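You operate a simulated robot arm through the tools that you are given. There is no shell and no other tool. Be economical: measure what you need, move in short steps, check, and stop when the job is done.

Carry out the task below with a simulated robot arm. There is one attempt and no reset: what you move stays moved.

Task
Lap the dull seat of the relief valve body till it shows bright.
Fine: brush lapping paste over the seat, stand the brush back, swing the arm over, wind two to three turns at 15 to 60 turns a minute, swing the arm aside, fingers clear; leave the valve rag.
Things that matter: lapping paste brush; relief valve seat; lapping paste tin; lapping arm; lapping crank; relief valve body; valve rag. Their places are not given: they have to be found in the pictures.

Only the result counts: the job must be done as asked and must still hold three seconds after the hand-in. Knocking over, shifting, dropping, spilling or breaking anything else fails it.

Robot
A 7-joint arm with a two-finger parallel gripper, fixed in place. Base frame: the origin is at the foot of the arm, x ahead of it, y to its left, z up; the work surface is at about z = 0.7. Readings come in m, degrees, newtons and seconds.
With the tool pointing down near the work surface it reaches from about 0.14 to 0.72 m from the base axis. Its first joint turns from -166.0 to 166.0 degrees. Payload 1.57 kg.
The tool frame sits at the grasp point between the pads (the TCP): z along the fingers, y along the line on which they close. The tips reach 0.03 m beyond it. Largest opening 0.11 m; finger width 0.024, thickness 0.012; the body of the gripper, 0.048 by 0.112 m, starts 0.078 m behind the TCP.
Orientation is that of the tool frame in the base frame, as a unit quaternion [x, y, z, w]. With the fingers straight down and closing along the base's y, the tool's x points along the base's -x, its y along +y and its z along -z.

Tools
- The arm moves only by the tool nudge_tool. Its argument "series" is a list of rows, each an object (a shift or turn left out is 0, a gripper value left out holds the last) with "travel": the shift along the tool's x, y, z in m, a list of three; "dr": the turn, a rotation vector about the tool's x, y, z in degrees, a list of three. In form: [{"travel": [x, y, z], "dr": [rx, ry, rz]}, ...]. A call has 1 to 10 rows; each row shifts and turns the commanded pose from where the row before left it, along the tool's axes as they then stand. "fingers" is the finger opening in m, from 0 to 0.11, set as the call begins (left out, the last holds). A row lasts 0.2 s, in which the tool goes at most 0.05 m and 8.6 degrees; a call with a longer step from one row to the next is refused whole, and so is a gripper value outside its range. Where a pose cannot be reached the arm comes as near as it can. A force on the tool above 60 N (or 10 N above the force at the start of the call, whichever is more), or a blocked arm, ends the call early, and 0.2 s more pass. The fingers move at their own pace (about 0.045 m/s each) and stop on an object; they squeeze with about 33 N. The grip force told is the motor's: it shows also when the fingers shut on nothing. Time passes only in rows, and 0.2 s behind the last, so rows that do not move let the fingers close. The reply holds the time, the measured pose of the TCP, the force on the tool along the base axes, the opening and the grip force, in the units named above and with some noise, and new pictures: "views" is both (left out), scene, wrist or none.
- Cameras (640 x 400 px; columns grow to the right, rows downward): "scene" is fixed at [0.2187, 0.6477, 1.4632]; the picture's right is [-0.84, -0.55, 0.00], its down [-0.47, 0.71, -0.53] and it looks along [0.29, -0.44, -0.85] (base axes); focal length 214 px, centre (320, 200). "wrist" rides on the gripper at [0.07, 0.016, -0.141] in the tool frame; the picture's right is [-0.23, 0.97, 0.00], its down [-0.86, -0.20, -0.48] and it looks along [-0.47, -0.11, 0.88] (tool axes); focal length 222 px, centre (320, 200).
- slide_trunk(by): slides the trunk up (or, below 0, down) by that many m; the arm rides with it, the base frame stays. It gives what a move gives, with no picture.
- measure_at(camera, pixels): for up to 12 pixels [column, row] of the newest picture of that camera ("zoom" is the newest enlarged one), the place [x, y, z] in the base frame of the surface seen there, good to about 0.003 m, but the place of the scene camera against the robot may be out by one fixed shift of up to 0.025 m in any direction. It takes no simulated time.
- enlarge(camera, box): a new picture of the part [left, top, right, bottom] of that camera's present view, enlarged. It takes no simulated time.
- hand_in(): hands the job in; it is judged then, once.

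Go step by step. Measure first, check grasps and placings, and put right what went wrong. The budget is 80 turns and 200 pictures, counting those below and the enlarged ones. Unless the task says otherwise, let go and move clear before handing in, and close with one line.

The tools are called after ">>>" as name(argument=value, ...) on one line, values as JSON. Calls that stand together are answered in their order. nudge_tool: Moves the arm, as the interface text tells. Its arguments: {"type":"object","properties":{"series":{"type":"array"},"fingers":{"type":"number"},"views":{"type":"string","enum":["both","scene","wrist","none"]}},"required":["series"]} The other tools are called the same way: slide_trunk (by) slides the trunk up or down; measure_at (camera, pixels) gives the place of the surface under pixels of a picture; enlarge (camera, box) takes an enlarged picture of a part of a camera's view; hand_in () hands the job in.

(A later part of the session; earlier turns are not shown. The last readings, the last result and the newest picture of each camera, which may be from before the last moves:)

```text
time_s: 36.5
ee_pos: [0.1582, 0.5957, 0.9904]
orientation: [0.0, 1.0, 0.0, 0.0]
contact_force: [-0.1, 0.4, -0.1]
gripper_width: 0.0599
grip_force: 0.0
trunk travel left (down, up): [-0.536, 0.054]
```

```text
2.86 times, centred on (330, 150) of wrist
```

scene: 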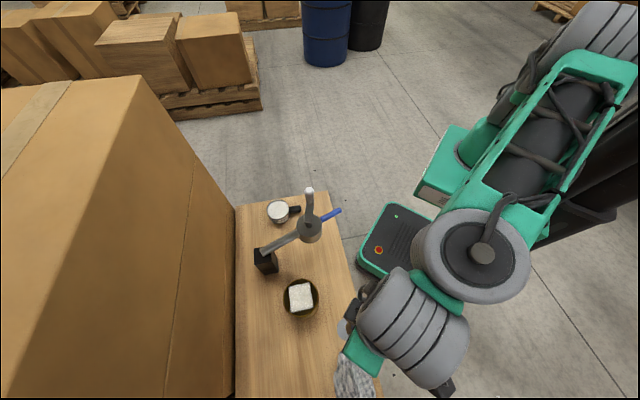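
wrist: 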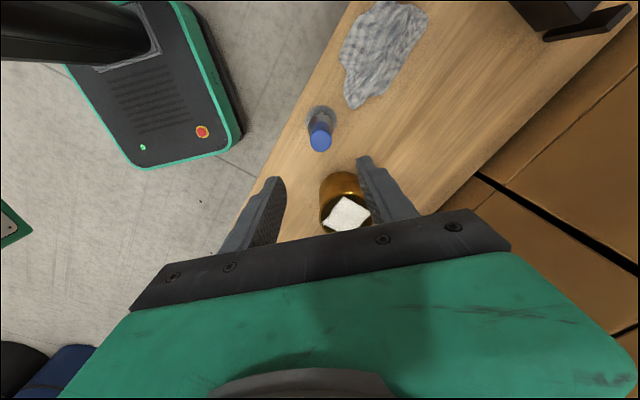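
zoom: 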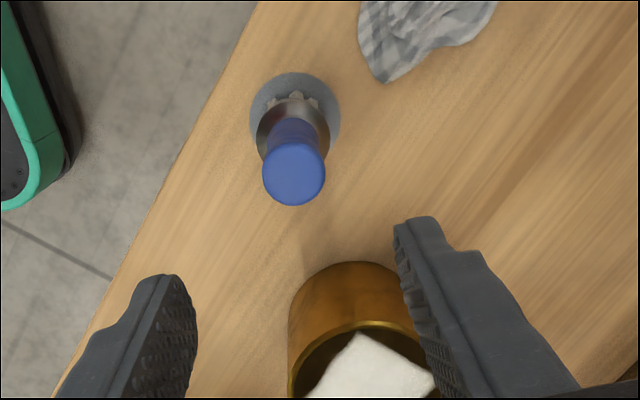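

The brush stands upright on its disc. Next is the lapping arm: I'll go above the blue handle near its tip at (0.360, 0.356), raising a little on the way, and turn the tool to straddle it.

>>> nudge_tool(series=[{"travel": [-0.0289, -0.0344, -0.02]}, {"travel": [-0.0289, -0.0344, -0.02]}, {"travel": [-0.0289, -0.0344, 0]}, {"travel": [-0.0289, -0.0344, 0]}, {"travel": [-0.0289, -0.0344, 0]}, {"travel": [-0.0289, -0.0344, 0]}, {"travel": [-0.0289, -0.0344, 0]}, {"travel": [0, 0, 0]}], views="none", fingers=0.05)

>>> nudge_tool(series=[{"dr": [0, 0, -8]}, {"dr": [0, 0, -8]}, {"dr": [0, 0, -8]}, {"dr": [0, 0, -8]}, {"dr": [0, 0, -8]}, {"dr": [0, 0, -8]}, {"dr": [0, 0, -8]}, {"dr": [0, 0, -8]}, {"travel": [0, 0, 0]}])

>>> enlarge(camera="wrist", box=[220, 40, 420, 240])

```text
time_s: 38.3
ee_pos: [0.3601, 0.3539, 1.0309]
orientation: [-0.001, 1.0, 0.0, 0.0]
contact_force: [1.1, -0.1, 0.2]
gripper_width: 0.05
grip_force: 0.1
trunk travel left (down, up): [-0.536, 0.054]
```

```text
time_s: 40.3
ee_pos: [0.3613, 0.3546, 1.03]
orientation: [-0.531, 0.847, -0.001, -0.001]
contact_force: [-0.8, -0.2, 0.5]
gripper_width: 0.0501
grip_force: 0.1
trunk travel left (down, up): [-0.536, 0.054]
```

scene: 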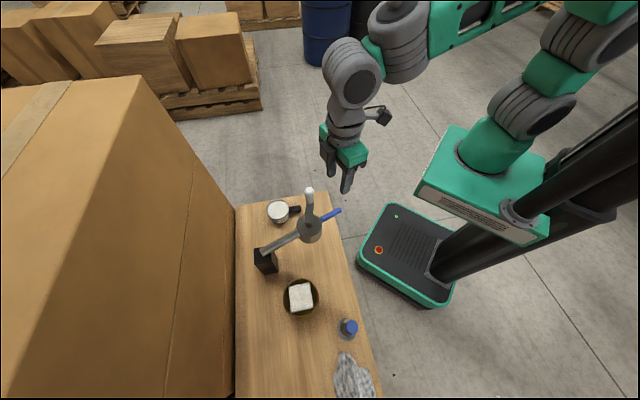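
wrist: 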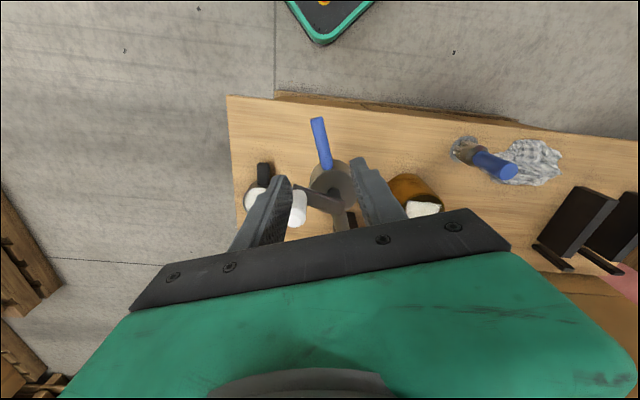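

```text
2.00 times, centred on (320, 140) of wrist
```

zoom: 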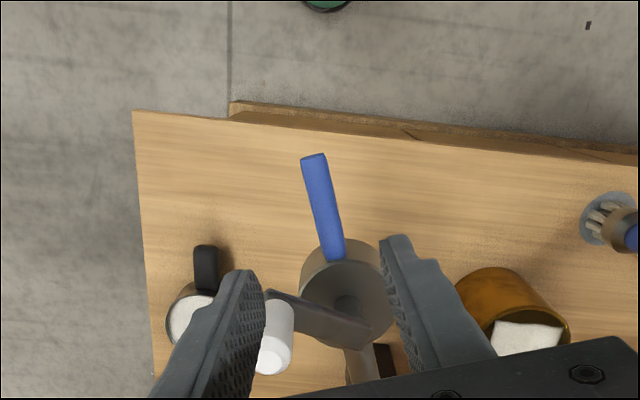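

I'll measure the handle and hub from this view for alignment.

>>> measure_at(camera="zoom", pixels=[[315, 160], [319, 185], [325, 212], [330, 240], [336, 258], [308, 185], [330, 185], [360, 250], [272, 345], [283, 310], [345, 300]])

```text
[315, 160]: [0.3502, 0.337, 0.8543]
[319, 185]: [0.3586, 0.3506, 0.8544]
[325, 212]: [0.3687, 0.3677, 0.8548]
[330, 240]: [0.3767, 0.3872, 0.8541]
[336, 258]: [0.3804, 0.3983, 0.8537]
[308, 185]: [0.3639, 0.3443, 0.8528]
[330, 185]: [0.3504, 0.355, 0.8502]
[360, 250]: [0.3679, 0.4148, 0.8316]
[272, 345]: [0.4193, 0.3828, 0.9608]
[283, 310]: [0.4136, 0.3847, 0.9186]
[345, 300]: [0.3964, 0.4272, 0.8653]
```

Aligned. I'll descend to straddle the handle at TCP z≈0.862 and narrow the fingers.

>>> nudge_tool(series=[{"travel": [0, 0, 0.042]}, {"travel": [0, 0, 0.042]}, {"travel": [0, 0, 0.042]}, {"travel": [0, 0, 0.042]}, {"travel": [0, 0, 0]}], views="wrist")

>>> nudge_tool(series=[{"travel": [0, 0, 0]}, {"travel": [0, 0, 0]}, {"travel": [0, 0, 0]}], fingers=0.026)

>>> enlarge(camera="wrist", box=[220, 40, 420, 240])

```text
time_s: 41.5
ee_pos: [0.3609, 0.3535, 0.8612]
orientation: [-0.53, 0.848, 0.0, 0.0]
contact_force: [0.3, 0.3, 0.7]
gripper_width: 0.0501
grip_force: 0.0
trunk travel left (down, up): [-0.536, 0.054]
```

wrist: 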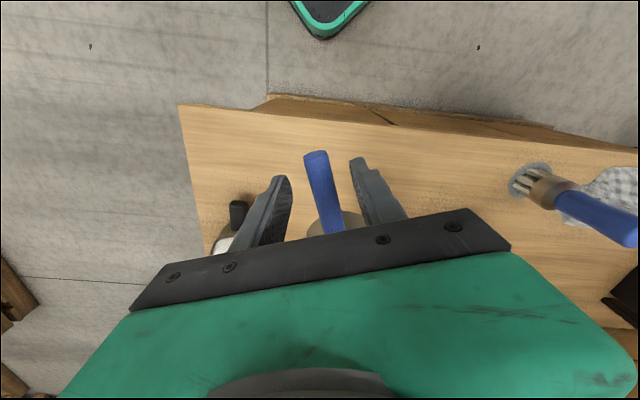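

```text
time_s: 42.3
ee_pos: [0.3619, 0.3541, 0.8618]
orientation: [-0.53, 0.848, 0.0, 0.001]
contact_force: [-1.5, 0.1, -1.3]
gripper_width: 0.0278
grip_force: 0.6
trunk travel left (down, up): [-0.536, 0.054]
```

scene: 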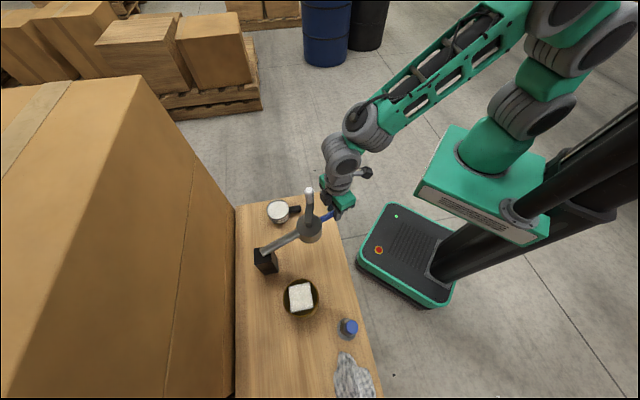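
wrist: 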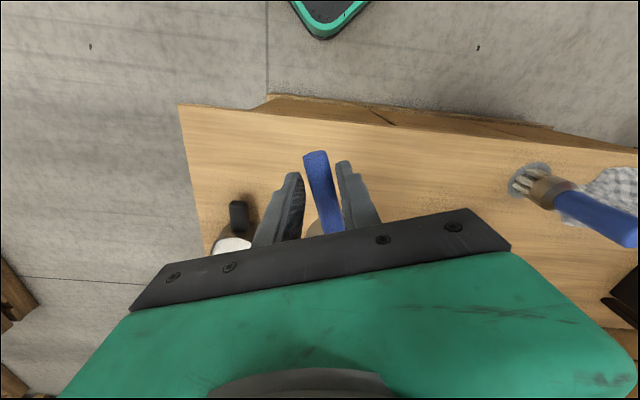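

```text
2.00 times, centred on (320, 140) of wrist
```

zoom: 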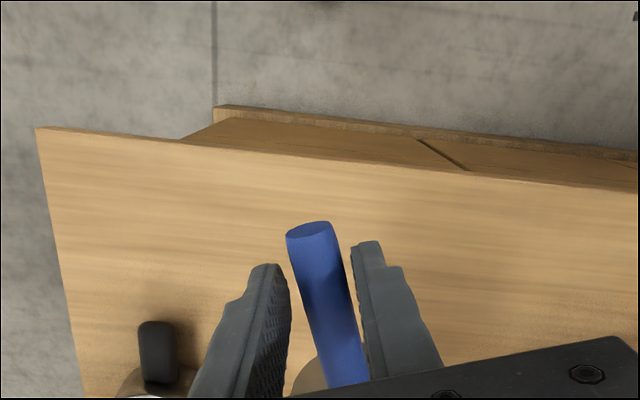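

The handle is loosely straddled. I'll trial the first 15° of the swing along the arc (tool +y).

>>> nudge_tool(series=[{"travel": [-0.0009, 0.0214, 0], "dr": [0, 0, 5]}, {"travel": [-0.0009, 0.0214, 0], "dr": [0, 0, 5]}, {"travel": [-0.0009, 0.0214, 0], "dr": [0, 0, 5]}, {"travel": [0, 0, 0]}])

```text
time_s: 43.3
ee_pos: [0.3058, 0.39, 0.8619]
orientation: [-0.415, 0.91, 0.0, -0.001]
contact_force: [0.4, 0.3, 0.2]
gripper_width: 0.0261
grip_force: 0.0
trunk travel left (down, up): [-0.536, 0.054]
```

scene: 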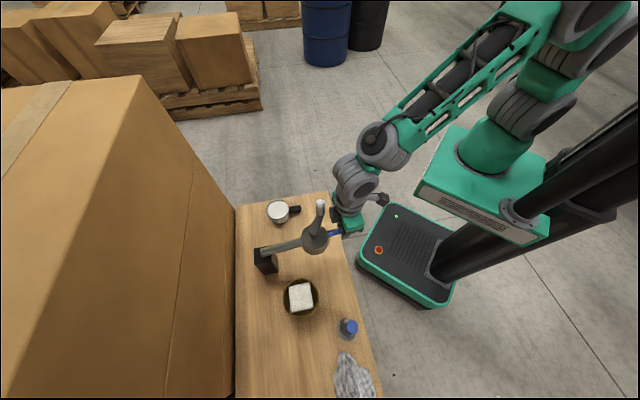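
wrist: 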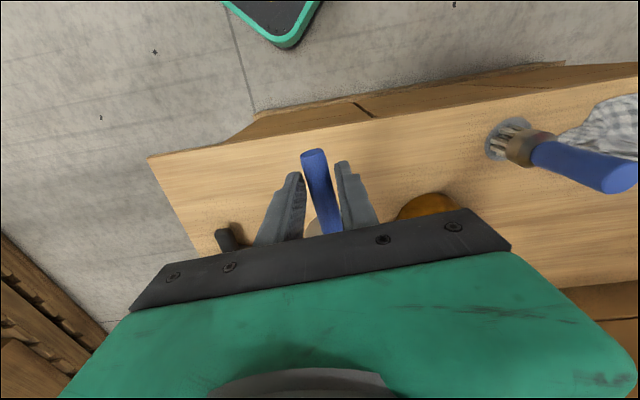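

The arm swings freely with no force. I'll continue for 45° more.

>>> nudge_tool(series=[{"travel": [-0.0009, 0.0214, 0], "dr": [0, 0, 5]}, {"travel": [-0.0009, 0.0214, 0], "dr": [0, 0, 5]}, {"travel": [-0.0009, 0.0214, 0], "dr": [0, 0, 5]}, {"travel": [-0.0009, 0.0214, 0], "dr": [0, 0, 5]}, {"travel": [-0.0009, 0.0214, 0], "dr": [0, 0, 5]}, {"travel": [-0.0009, 0.0214, 0], "dr": [0, 0, 5]}, {"travel": [-0.0009, 0.0214, 0], "dr": [0, 0, 5]}, {"travel": [-0.0009, 0.0214, 0], "dr": [0, 0, 5]}, {"travel": [-0.0009, 0.0214, 0], "dr": [0, 0, 5]}, {"travel": [0, 0, 0]}])

```text
time_s: 45.5
ee_pos: [0.2227, 0.5562, 0.8634]
orientation: [-0.035, 0.999, 0.0, 0.0]
contact_force: [0.3, -0.1, 0.7]
gripper_width: 0.0262
grip_force: 0.0
trunk travel left (down, up): [-0.536, 0.054]
```

scene: 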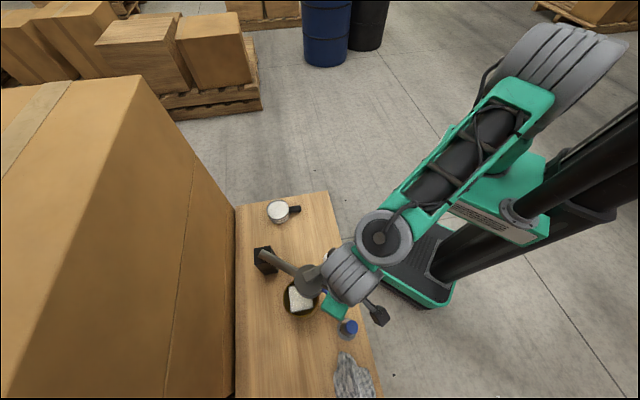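
wrist: 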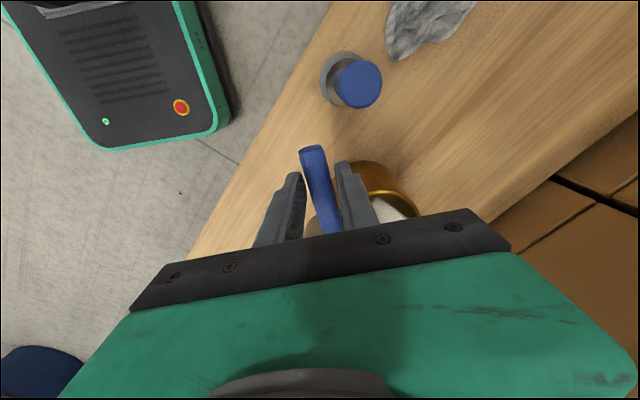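

The hub is partly over the body, with about 16° left. I'll continue in smaller steps.

>>> nudge_tool(series=[{"travel": [-0.0005, 0.0171, 0], "dr": [0, 0, 4]}, {"travel": [-0.0005, 0.0171, 0], "dr": [0, 0, 4]}, {"travel": [-0.0005, 0.0171, 0], "dr": [0, 0, 4]}, {"travel": [-0.0005, 0.0128, 0], "dr": [0, 0, 3]}, {"travel": [0, 0, 0]}])

>>> enlarge(camera="scene", box=[240, 230, 360, 330])

```text
time_s: 46.7
ee_pos: [0.2265, 0.6216, 0.8616]
orientation: [0.095, 0.995, 0.001, 0.0]
contact_force: [0.0, 1.6, 0.0]
gripper_width: 0.027
grip_force: 0.1
trunk travel left (down, up): [-0.536, 0.054]
```

scene: 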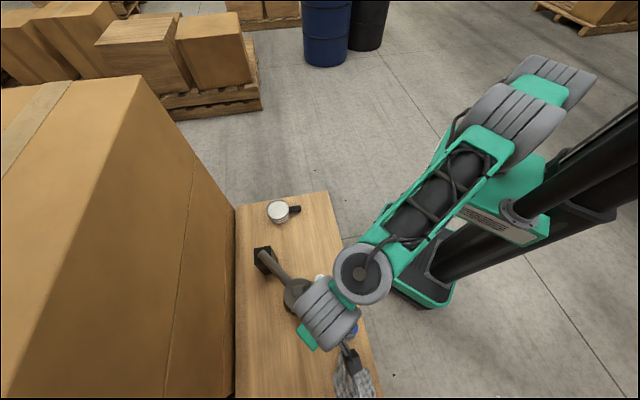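
wrist: 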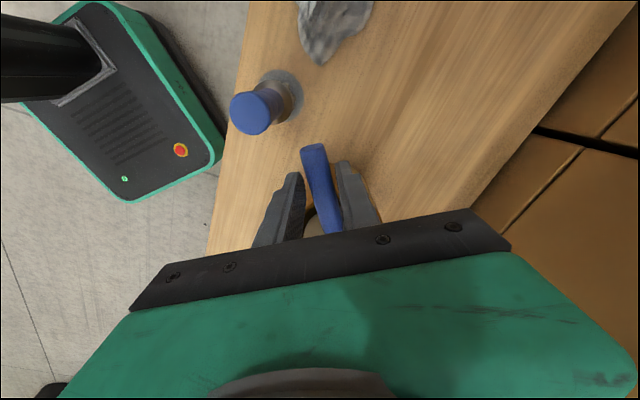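

```text
4.00 times, centred on (300, 280) of scene
```

zoom: 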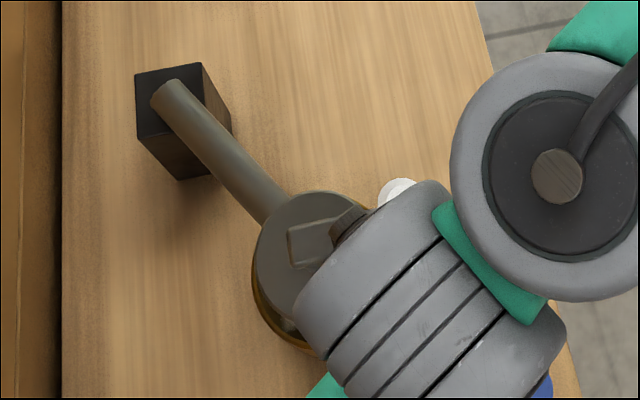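

The hub looks nearly over the body. I'll open, rise vertically and check the alignment.

>>> nudge_tool(series=[{"travel": [0, 0, 0]}, {"travel": [0, 0, 0]}, {"travel": [0, 0, -0.04]}, {"travel": [0, 0, -0.045]}, {"travel": [0, 0, -0.045]}, {"travel": [0, 0, -0.045]}, {"travel": [0.04, 0, 0]}, {"travel": [0.04, 0, 0]}, {"travel": [0, 0, 0]}], fingers=0.05)

>>> enlarge(camera="scene", box=[240, 220, 400, 350])

>>> enlarge(camera="wrist", box=[250, 60, 430, 240])

```text
time_s: 48.7
ee_pos: [0.1477, 0.637, 1.0371]
orientation: [0.096, 0.995, 0.0, 0.0]
contact_force: [-0.1, -0.3, 0.7]
gripper_width: 0.0503
grip_force: 0.2
trunk travel left (down, up): [-0.536, 0.054]
```

scene: 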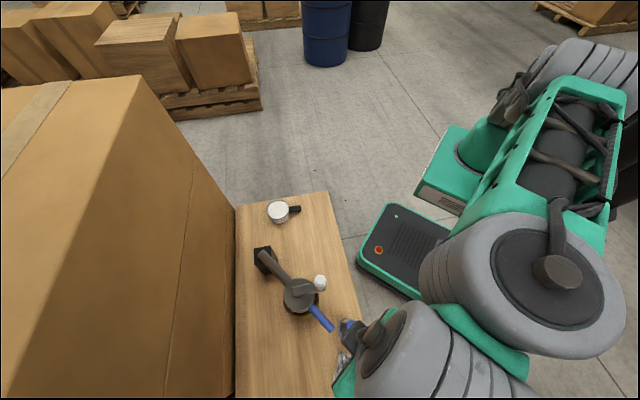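
wrist: 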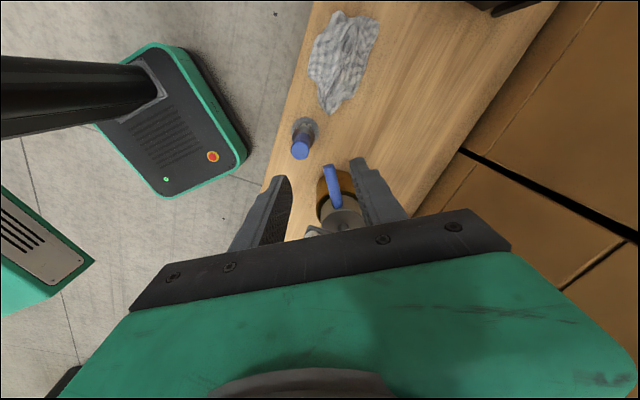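

```text
3.08 times, centred on (320, 285) of scene
```

zoom: 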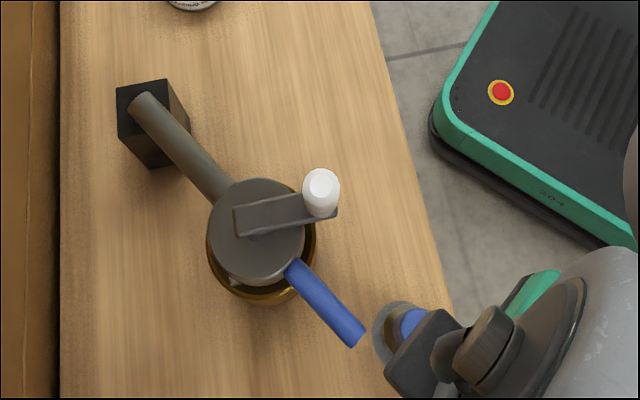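

```text
2.22 times, centred on (340, 150) of wrist
```

zoom: 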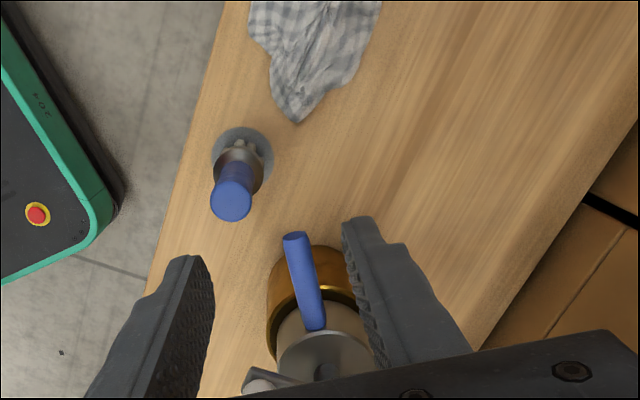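

I'll measure the disc rim, crank and handle in the scene view to judge the alignment, correcting with the known offset.

>>> enlarge(camera="scene", box=[260, 260, 340, 330])

>>> measure_at(camera="scene", pixels=[[285, 296], [297, 281], [287, 303], [296, 310], [308, 304], [315, 296], [320, 281], [313, 309], [331, 328], [299, 290], [265, 255]])

>>> measure_at(camera="wrist", pixels=[[328, 168], [337, 205], [333, 190], [341, 218], [320, 218], [360, 218]])

```text
5.71 times, centred on (300, 295) of scene
```

zoom: 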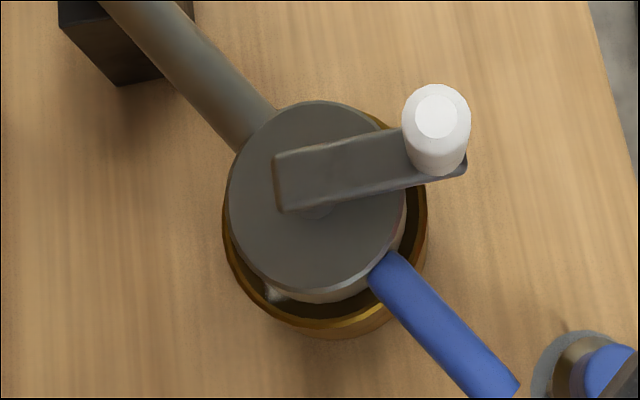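

```text
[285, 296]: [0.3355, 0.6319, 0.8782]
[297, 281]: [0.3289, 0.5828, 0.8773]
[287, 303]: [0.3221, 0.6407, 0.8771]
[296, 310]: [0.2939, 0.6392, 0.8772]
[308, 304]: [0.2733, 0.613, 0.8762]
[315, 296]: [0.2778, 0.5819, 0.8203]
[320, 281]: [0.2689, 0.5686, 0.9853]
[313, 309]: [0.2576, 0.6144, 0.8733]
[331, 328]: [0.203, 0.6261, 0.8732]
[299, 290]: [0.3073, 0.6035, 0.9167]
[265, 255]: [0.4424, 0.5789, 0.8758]
```

```text
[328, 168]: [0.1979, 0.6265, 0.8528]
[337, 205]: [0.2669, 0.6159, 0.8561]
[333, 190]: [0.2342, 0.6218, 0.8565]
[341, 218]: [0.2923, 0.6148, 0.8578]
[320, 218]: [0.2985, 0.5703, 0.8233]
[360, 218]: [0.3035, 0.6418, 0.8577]
```

The hub sits at about (0.311, 0.610), on the seat to within a few mm. Now I'll close the fingers, square the tool and look down on the crank knob.

>>> nudge_tool(series=[{"dr": [0, 0, -5.5], "travel": [0, 0, -0.02]}, {"dr": [0, 0, -5.5], "travel": [0, 0, -0.02]}, {"travel": [-0.045, -0.0223, -0.01]}, {"travel": [-0.045, -0.0223, 0]}, {"travel": [-0.045, -0.0223, 0]}, {"travel": [0, 0, 0]}], fingers=0.0, views="wrist")

>>> enlarge(camera="wrist", box=[240, 60, 400, 220])

```text
refused: row 3 steps farther than a row can; nothing moved
```

```text
2.50 times, centred on (320, 140) of wrist
```

zoom: 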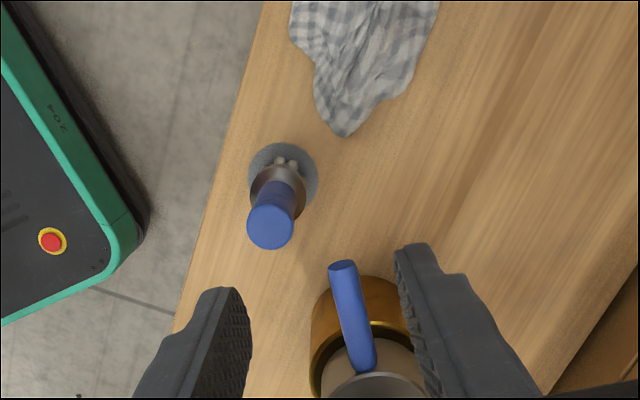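

That row was slightly too long; I'll split it.

>>> nudge_tool(series=[{"dr": [0, 0, -5.5], "travel": [0, 0, -0.025]}, {"dr": [0, 0, -5.5], "travel": [0, 0, -0.025]}, {"travel": [-0.034, -0.017, 0]}, {"travel": [-0.034, -0.017, 0]}, {"travel": [-0.034, -0.017, 0]}, {"travel": [-0.034, -0.017, 0]}, {"travel": [0, 0, 0]}], fingers=0.0, views="wrist")

>>> enlarge(camera="wrist", box=[240, 60, 400, 220])

```text
time_s: 50.3
ee_pos: [0.2836, 0.5682, 1.0868]
orientation: [0.0, 1.0, -0.001, 0.0]
contact_force: [-0.3, 0.6, 0.3]
gripper_width: 0.0001
grip_force: 21.3
trunk travel left (down, up): [-0.536, 0.054]
```

wrist: 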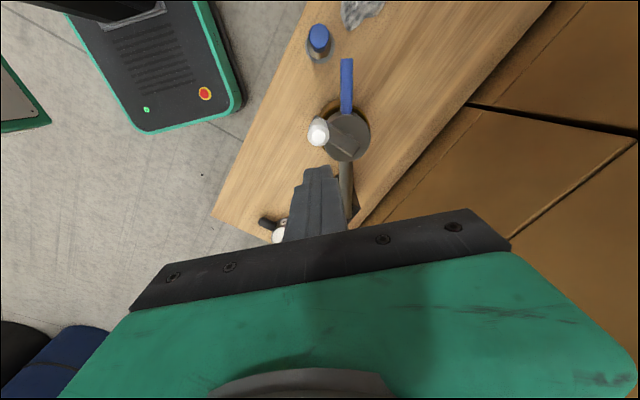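

```text
2.50 times, centred on (320, 140) of wrist
```

zoom: 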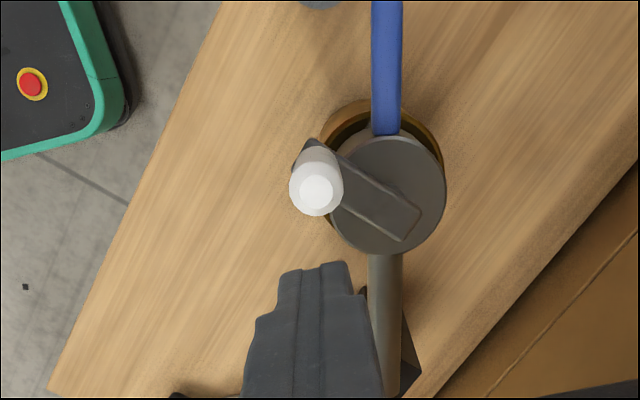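

>>> measure_at(camera="zoom", pixels=[[317, 190], [302, 190], [338, 190], [317, 210], [318, 160], [388, 196], [331, 215], [444, 190], [388, 250], [410, 225], [360, 190], [388, 140]])

```text
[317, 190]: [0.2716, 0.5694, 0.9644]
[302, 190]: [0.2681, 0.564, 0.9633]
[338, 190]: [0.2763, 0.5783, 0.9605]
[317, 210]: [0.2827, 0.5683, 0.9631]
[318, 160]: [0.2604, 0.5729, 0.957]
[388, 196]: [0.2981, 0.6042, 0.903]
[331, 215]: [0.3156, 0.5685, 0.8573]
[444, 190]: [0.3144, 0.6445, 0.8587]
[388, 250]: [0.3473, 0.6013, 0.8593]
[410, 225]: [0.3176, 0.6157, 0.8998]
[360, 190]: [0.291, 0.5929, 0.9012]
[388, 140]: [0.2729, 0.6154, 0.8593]
```

The crank axis is at (0.3105, 0.607), the knob at (0.2715, 0.5695) with its top at 0.964, crank radius ≈0.056. I'll push the knob round with closed fingers; first a dry run above it at z≈1.01 to check reach.

>>> nudge_tool(series=[{"travel": [0.0145, 0.0175, 0.0384]}, {"travel": [0.0145, 0.0175, 0.0384]}, {"travel": [0, 0, 0]}], views="none")

>>> nudge_tool(series=[{"travel": [-0.013, -0.0321, 0]}, {"travel": [-0.0293, -0.0183, 0]}, {"travel": [-0.0345, 0.0024, 0]}, {"travel": [-0.0265, 0.0222, 0]}, {"travel": [-0.0084, 0.0336, 0]}, {"travel": [0.013, 0.0321, 0]}, {"travel": [0.0293, 0.0183, 0]}, {"travel": [0.0345, -0.0024, 0]}, {"travel": [0.0265, -0.0222, 0]}, {"travel": [0.0084, -0.0336, 0]}], views="wrist")

```text
time_s: 51.1
ee_pos: [0.256, 0.6034, 1.0103]
orientation: [0.0, 1.0, 0.0, 0.0]
contact_force: [0.7, 0.2, 0.5]
gripper_width: 0.0001
grip_force: 21.6
trunk travel left (down, up): [-0.536, 0.054]
```

```text
time_s: 53.3
ee_pos: [0.2524, 0.5646, 1.0064]
orientation: [0.0, 1.0, 0.0, 0.0]
contact_force: [-0.5, -1.0, 0.0]
gripper_width: 0.0002
grip_force: 21.9
out of reach, approached as far as the arm can: row 5, 6, 7
trunk travel left (down, up): [-0.536, 0.054]
```

wrist: 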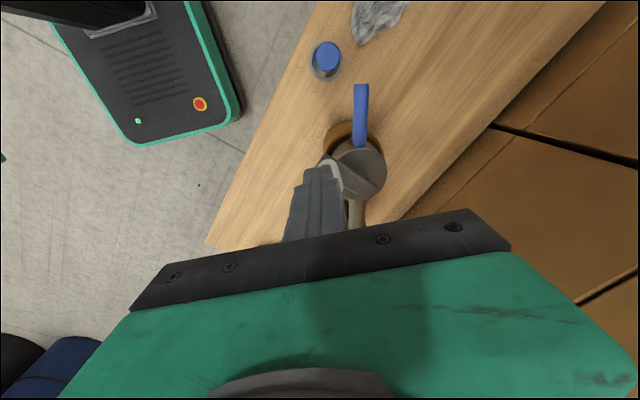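

At z=1.01 the far side of the circle is just out of reach. I'll tilt the tool 15° with tips outward to gain reach and repeat the dry run.

>>> nudge_tool(series=[{"travel": [-0.0022, 0.0385, -0.007]}, {"dr": [-6.7, -3.4, 0]}, {"dr": [-6.7, -3.4, 0]}, {"travel": [0, 0, 0]}], views="none")

>>> nudge_tool(series=[{"travel": [-0.0134, -0.0314, -0.0059]}, {"travel": [-0.0293, -0.0182, -0.0008]}, {"travel": [-0.0342, 0.0019, 0.0046]}, {"travel": [-0.026, 0.0212, 0.0082]}, {"travel": [-0.0079, 0.0326, 0.0087]}, {"travel": [0.0134, 0.0314, 0.0059]}, {"travel": [0.0293, 0.0182, 0.0008]}, {"travel": [0.0342, -0.0019, -0.0046]}, {"travel": [0.026, -0.0212, -0.0082]}, {"travel": [0.0079, -0.0326, -0.0087]}], views="both")

```text
time_s: 54.3
ee_pos: [0.2541, 0.6049, 1.0126]
orientation: [0.0, 0.991, 0.117, 0.06]
contact_force: [0.8, 1.2, 0.4]
gripper_width: 0.0002
grip_force: 21.0
trunk travel left (down, up): [-0.536, 0.054]
```

```text
time_s: 56.5
ee_pos: [0.2537, 0.6036, 1.0143]
orientation: [0.0, 0.991, 0.117, 0.06]
contact_force: [-0.6, 0.0, -1.2]
gripper_width: 0.0
grip_force: 21.2
trunk travel left (down, up): [-0.536, 0.054]
```

scene: 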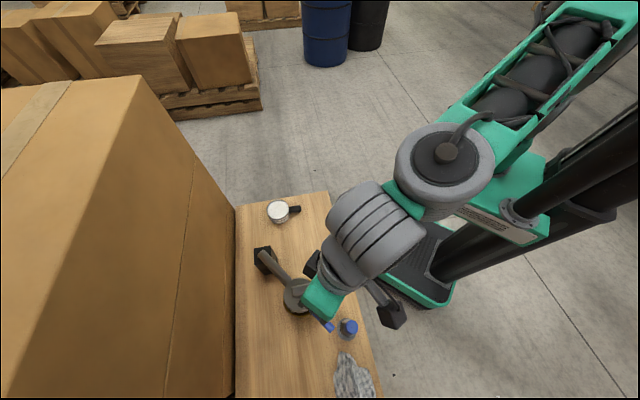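
wrist: 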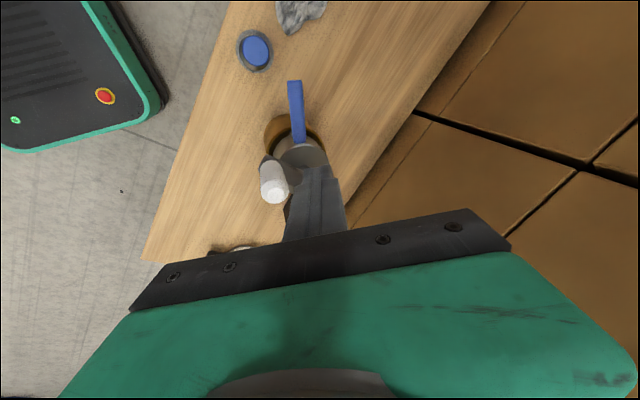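

The full circle is reachable. I'll lower beside the knob (to z≈0.948) at the start position and check.

>>> nudge_tool(series=[{"travel": [0.0034, -0.0076, 0.0319]}, {"travel": [0.0034, -0.0076, 0.0319]}, {"travel": [0, 0, 0]}], views="wrist")

>>> enlarge(camera="wrist", box=[220, 80, 400, 260])

```text
time_s: 57.3
ee_pos: [0.2556, 0.6052, 0.9462]
orientation: [0.0, 0.991, 0.117, 0.059]
contact_force: [0.2, -0.9, 0.4]
gripper_width: 0.0
grip_force: 21.4
trunk travel left (down, up): [-0.536, 0.054]
```

wrist: 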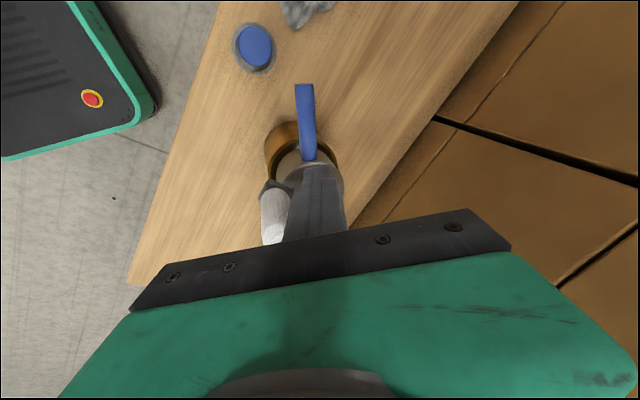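

```text
2.22 times, centred on (310, 170) of wrist
```

zoom: 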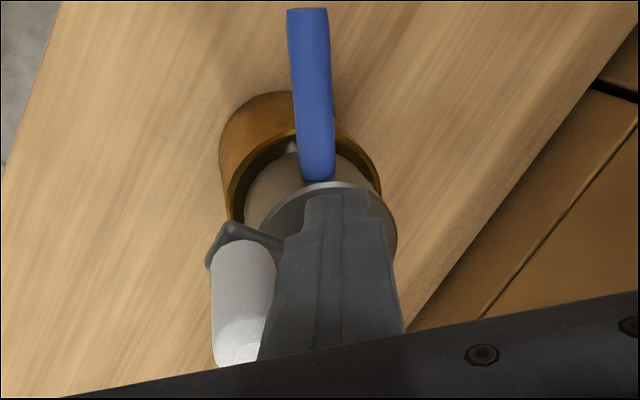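

The finger is just beside the knob on its trailing side. I'll wind one full turn of the finger path (30 turns/min).

>>> nudge_tool(series=[{"travel": [-0.0134, -0.0314, -0.0059]}, {"travel": [-0.0293, -0.0182, -0.0008]}, {"travel": [-0.0342, 0.0019, 0.0046]}, {"travel": [-0.026, 0.0212, 0.0082]}, {"travel": [-0.0079, 0.0326, 0.0087]}, {"travel": [0.0134, 0.0314, 0.0059]}, {"travel": [0.0293, 0.0182, 0.0008]}, {"travel": [0.0342, -0.0019, -0.0046]}, {"travel": [0.026, -0.0212, -0.0082]}, {"travel": [0.0079, -0.0326, -0.0087]}], views="both")

>>> enlarge(camera="wrist", box=[220, 80, 400, 260])

>>> enlarge(camera="scene", box=[240, 230, 360, 330])

```text
time_s: 59.5
ee_pos: [0.254, 0.6049, 0.9481]
orientation: [0.0, 0.991, 0.118, 0.059]
contact_force: [0.0, -0.4, 0.2]
gripper_width: 0.0
grip_force: 21.2
trunk travel left (down, up): [-0.536, 0.054]
```

scene: 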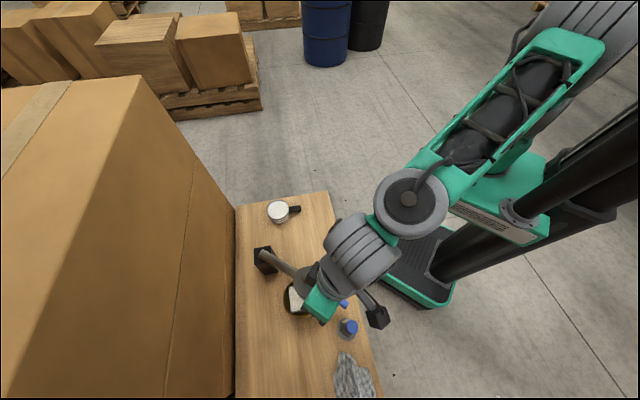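
wrist: 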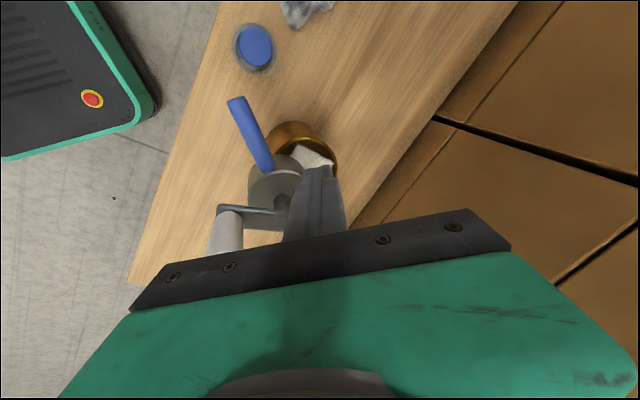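

```text
2.22 times, centred on (310, 170) of wrist
```

zoom: 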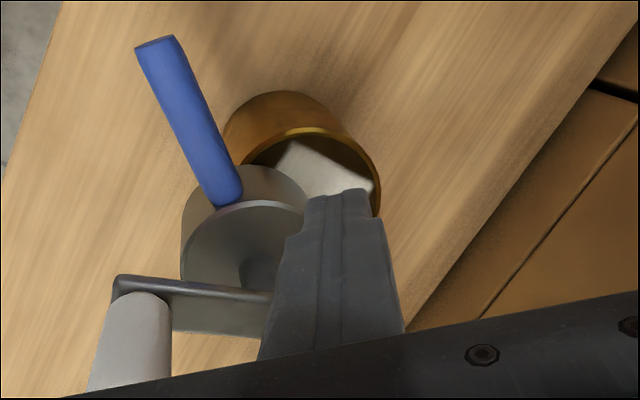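

```text
4.00 times, centred on (300, 280) of scene
```

zoom: 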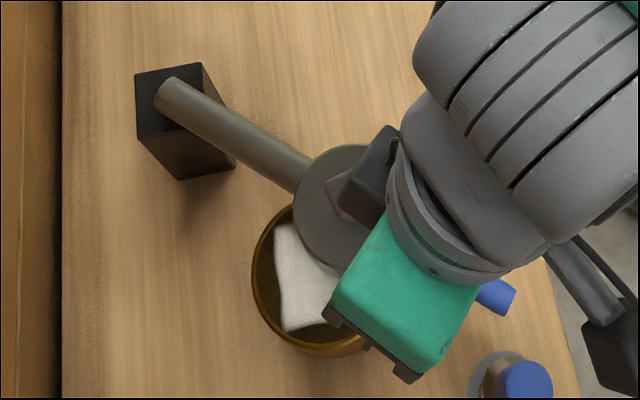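

The arm has been pushed aside: the disc is off the body and the paste is showing at zoom (320,170), so the crank hardly turned. I'll rise clear, straighten the tool and measure where arm and crank stand.

>>> nudge_tool(series=[{"travel": [-0.0034, 0.0076, -0.0319]}, {"travel": [-0.0034, 0.0076, -0.0319]}, {"travel": [-0.0034, 0.0076, -0.0319]}, {"travel": [-0.0034, 0.0076, -0.0319]}, {"dr": [6.7, 3.4, 0]}, {"dr": [6.7, 3.4, 0]}, {"travel": [0, -0.04, 0]}, {"travel": [0, 0, 0]}], views="both")

>>> enlarge(camera="wrist", box=[220, 60, 400, 240])

```text
time_s: 61.3
ee_pos: [0.2527, 0.5645, 1.0778]
orientation: [0.0, 1.0, 0.0, 0.001]
contact_force: [-0.8, 0.0, -0.2]
gripper_width: 0.0
grip_force: 21.1
trunk travel left (down, up): [-0.536, 0.054]
```

scene: 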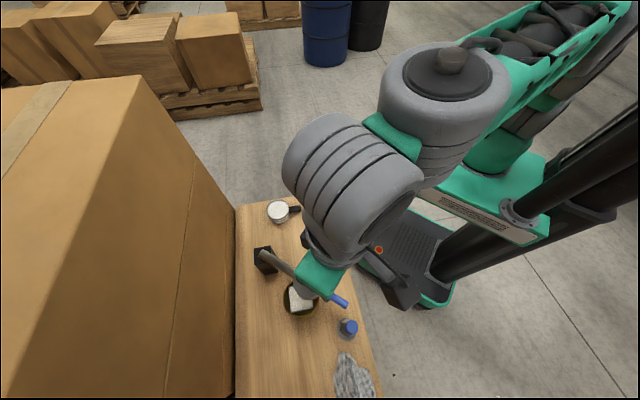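
wrist: 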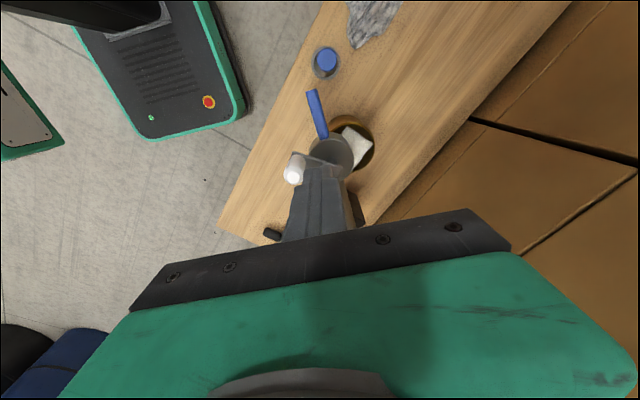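

```text
2.22 times, centred on (310, 150) of wrist
```

zoom: 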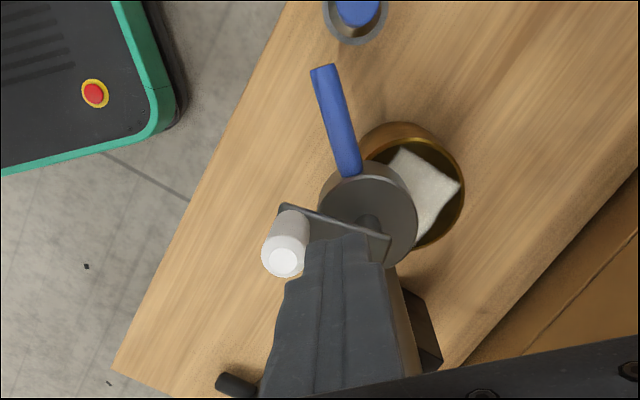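

>>> measure_at(camera="zoom", pixels=[[283, 262], [285, 235], [323, 75], [335, 115], [347, 165], [375, 180], [415, 215], [375, 225], [320, 215], [390, 240], [415, 210], [430, 180]])

```text
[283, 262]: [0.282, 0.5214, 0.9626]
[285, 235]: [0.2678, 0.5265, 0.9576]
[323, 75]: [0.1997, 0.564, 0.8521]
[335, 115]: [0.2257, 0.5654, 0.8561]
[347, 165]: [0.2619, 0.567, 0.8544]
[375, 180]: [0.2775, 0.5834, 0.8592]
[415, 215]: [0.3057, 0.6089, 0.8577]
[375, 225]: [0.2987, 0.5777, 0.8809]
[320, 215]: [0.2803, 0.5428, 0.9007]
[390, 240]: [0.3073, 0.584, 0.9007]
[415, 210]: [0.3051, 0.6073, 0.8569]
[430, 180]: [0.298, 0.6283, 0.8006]
```

The arm is now at about 183° (hub (0.309, 0.570)), and the crank has hardly turned relative to it. I'll straddle the handle again and swing it back, feeling for a stop.

>>> nudge_tool(series=[{"travel": [0.02, 0.0, 0], "dr": [0, 0, -2.8]}, {"travel": [0.02, 0.0, 0]}, {"travel": [0, 0, 0.045]}, {"travel": [0, 0, 0.045]}, {"travel": [0, 0, 0.045]}, {"travel": [0, 0, 0.045]}, {"travel": [0, 0, 0.036]}, {"travel": [0, 0, 0]}], fingers=0.05, views="wrist")

>>> nudge_tool(series=[{"travel": [0, 0, 0]}, {"travel": [0, 0, 0]}, {"travel": [-0.0005, 0.0171, 0], "dr": [0, 0, 4]}, {"travel": [-0.0005, 0.0171, 0], "dr": [0, 0, 4]}, {"travel": [-0.0005, 0.0128, 0], "dr": [0, 0, 3]}, {"travel": [0, 0, 0]}], fingers=0.026, views="wrist")

```text
time_s: 63.1
ee_pos: [0.2122, 0.5619, 0.8635]
orientation: [-0.025, 1.0, 0.0, 0.0]
contact_force: [-0.6, -0.1, 0.2]
gripper_width: 0.0499
grip_force: 0.1
trunk travel left (down, up): [-0.536, 0.054]
```

wrist: 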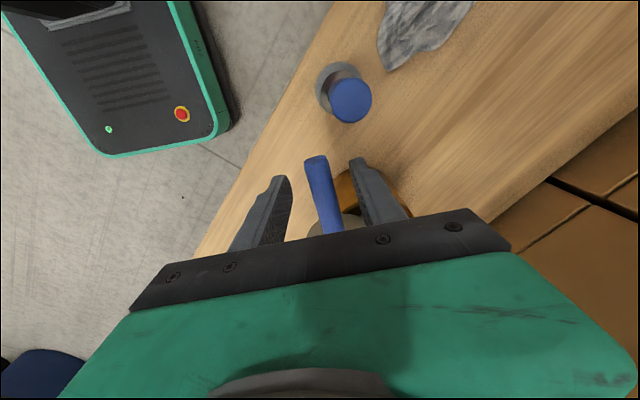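

```text
time_s: 64.5
ee_pos: [0.215, 0.611, 0.8655]
orientation: [0.072, 0.997, 0.001, -0.001]
contact_force: [1.8, 6.9, 0.2]
gripper_width: 0.0319
grip_force: 3.3
trunk travel left (down, up): [-0.536, 0.054]
```

wrist: 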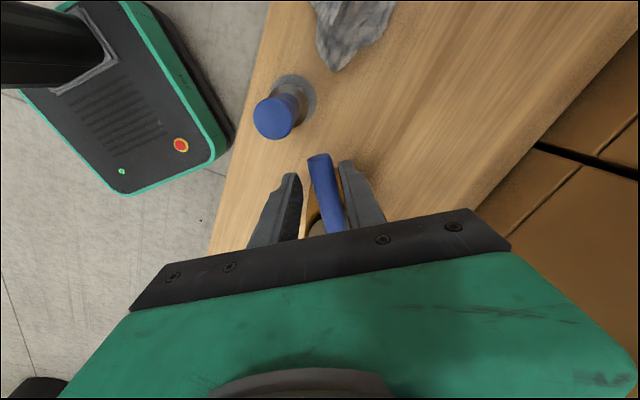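

The force on the tool is now +6.9 N in y. The arm pulls itself toward the seat, like a detent. I'll go 2° further, then open the fingers to let it settle.

>>> nudge_tool(series=[{"travel": [-0.0002, 0.0086, 0], "dr": [0, 0, 2]}, {"travel": [0, 0, 0]}], views="none")

>>> nudge_tool(series=[{"travel": [0, 0.002, 0]}, {"travel": [0, 0, 0]}, {"travel": [0, 0, 0]}], fingers=0.05, views="wrist")

>>> enlarge(camera="wrist", box=[240, 120, 400, 240])

>>> measure_at(camera="zoom", pixels=[[325, 150], [340, 240], [355, 330]])

```text
time_s: 65.1
ee_pos: [0.217, 0.6189, 0.8644]
orientation: [0.089, 0.996, -0.001, 0.0]
contact_force: [0.9, 5.4, -0.4]
gripper_width: 0.0304
grip_force: 2.1
trunk travel left (down, up): [-0.536, 0.054]
```

```text
time_s: 65.9
ee_pos: [0.2163, 0.6206, 0.8634]
orientation: [0.088, 0.996, 0.001, 0.0]
contact_force: [0.3, -0.2, 0.9]
gripper_width: 0.05
grip_force: 0.1
trunk travel left (down, up): [-0.536, 0.054]
```

wrist: 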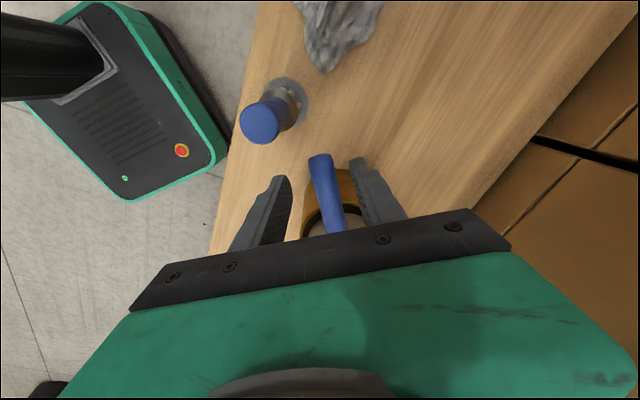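

```text
3.33 times, centred on (320, 180) of wrist
```

zoom: 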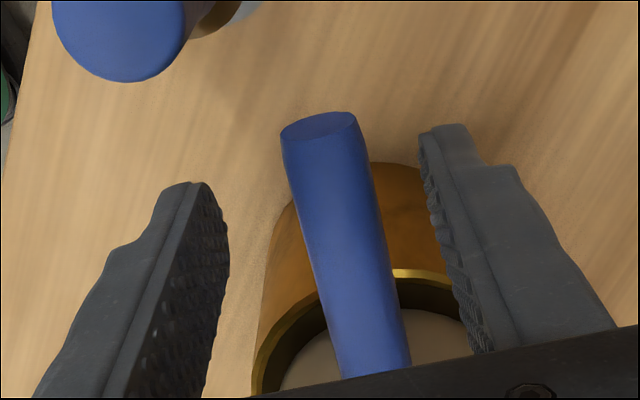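

```text
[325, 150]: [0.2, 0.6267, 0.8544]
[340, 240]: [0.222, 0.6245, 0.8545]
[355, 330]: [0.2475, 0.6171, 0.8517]
```

The arm has settled at the seat (handle angle ≈170.5°), and the detent presses it that way. Winding clockwise pushes the arm into its seat for most of the turn, so I'll wind that way, starting behind the knob on the other side.

>>> nudge_tool(series=[{"travel": [0, -0.0, -0.042]}, {"travel": [0, 0, -0.042]}, {"travel": [0, 0, -0.042], "dr": [0, 0, -5.1]}, {"travel": [0, 0, -0.036], "dr": [0, 0, -5.1]}, {"travel": [-0.0282, -0.0229, 0]}, {"travel": [-0.0282, -0.0229, 0]}, {"travel": [-0.0282, -0.0229, 0]}, {"travel": [0, 0, 0]}], views="wrist")

>>> enlarge(camera="wrist", box=[220, 60, 400, 240])

>>> nudge_tool(series=[{"dr": [-6.7, -3.4, 0]}, {"dr": [-6.7, -3.4, 0]}, {"travel": [0, 0, 0]}], fingers=0.0, views="wrist")

>>> enlarge(camera="wrist", box=[220, 60, 400, 240])

```text
time_s: 67.7
ee_pos: [0.3011, 0.5501, 1.0253]
orientation: [-0.001, 1.0, 0.0, 0.001]
contact_force: [0.5, -1.1, -0.1]
gripper_width: 0.0507
grip_force: 0.1
trunk travel left (down, up): [-0.536, 0.054]
```

wrist: 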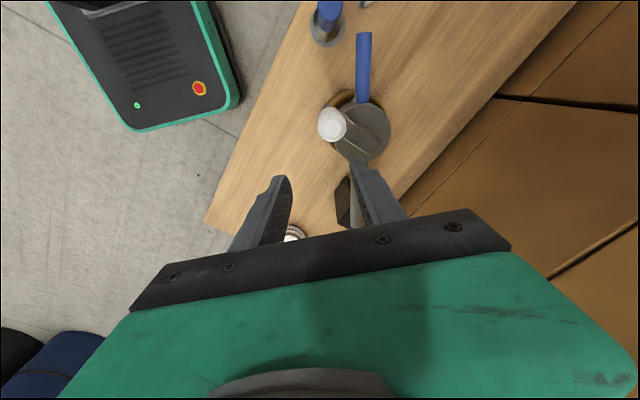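

```text
2.22 times, centred on (310, 150) of wrist
```

zoom: 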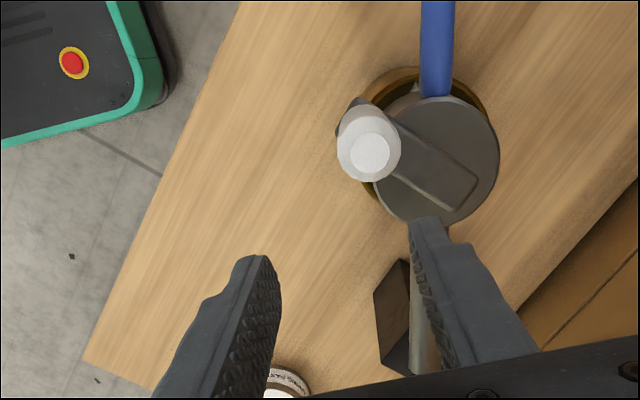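

```text
time_s: 68.5
ee_pos: [0.3022, 0.5515, 1.0244]
orientation: [0.0, 0.991, 0.116, 0.06]
contact_force: [0.1, 0.0, 0.0]
gripper_width: 0.0002
grip_force: 11.8
trunk travel left (down, up): [-0.536, 0.054]
```

wrist: 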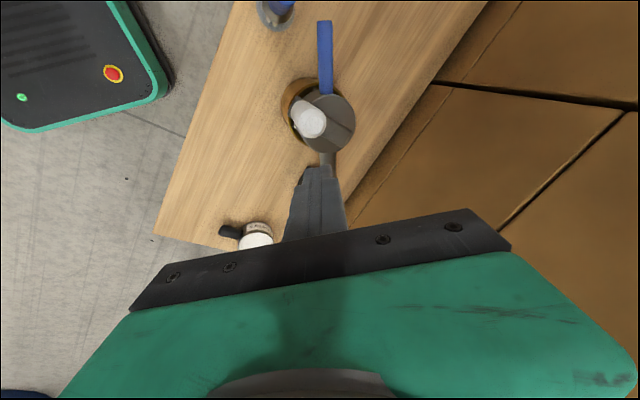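

```text
2.22 times, centred on (310, 150) of wrist
```

zoom: 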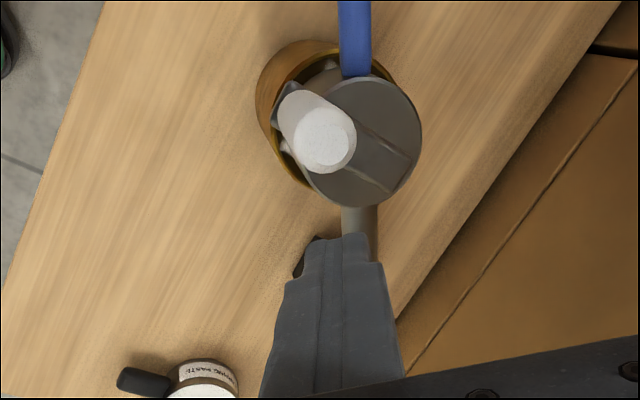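

I'll measure the knob position once more before descending.

>>> measure_at(camera="zoom", pixels=[[325, 140], [300, 140], [350, 140], [325, 165], [415, 145], [360, 203], [395, 170]])

```text
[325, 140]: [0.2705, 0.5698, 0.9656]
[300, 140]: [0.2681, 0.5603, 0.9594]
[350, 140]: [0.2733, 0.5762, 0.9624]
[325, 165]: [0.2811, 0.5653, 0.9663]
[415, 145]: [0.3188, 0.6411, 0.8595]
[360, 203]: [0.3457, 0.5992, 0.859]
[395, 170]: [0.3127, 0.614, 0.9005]
```

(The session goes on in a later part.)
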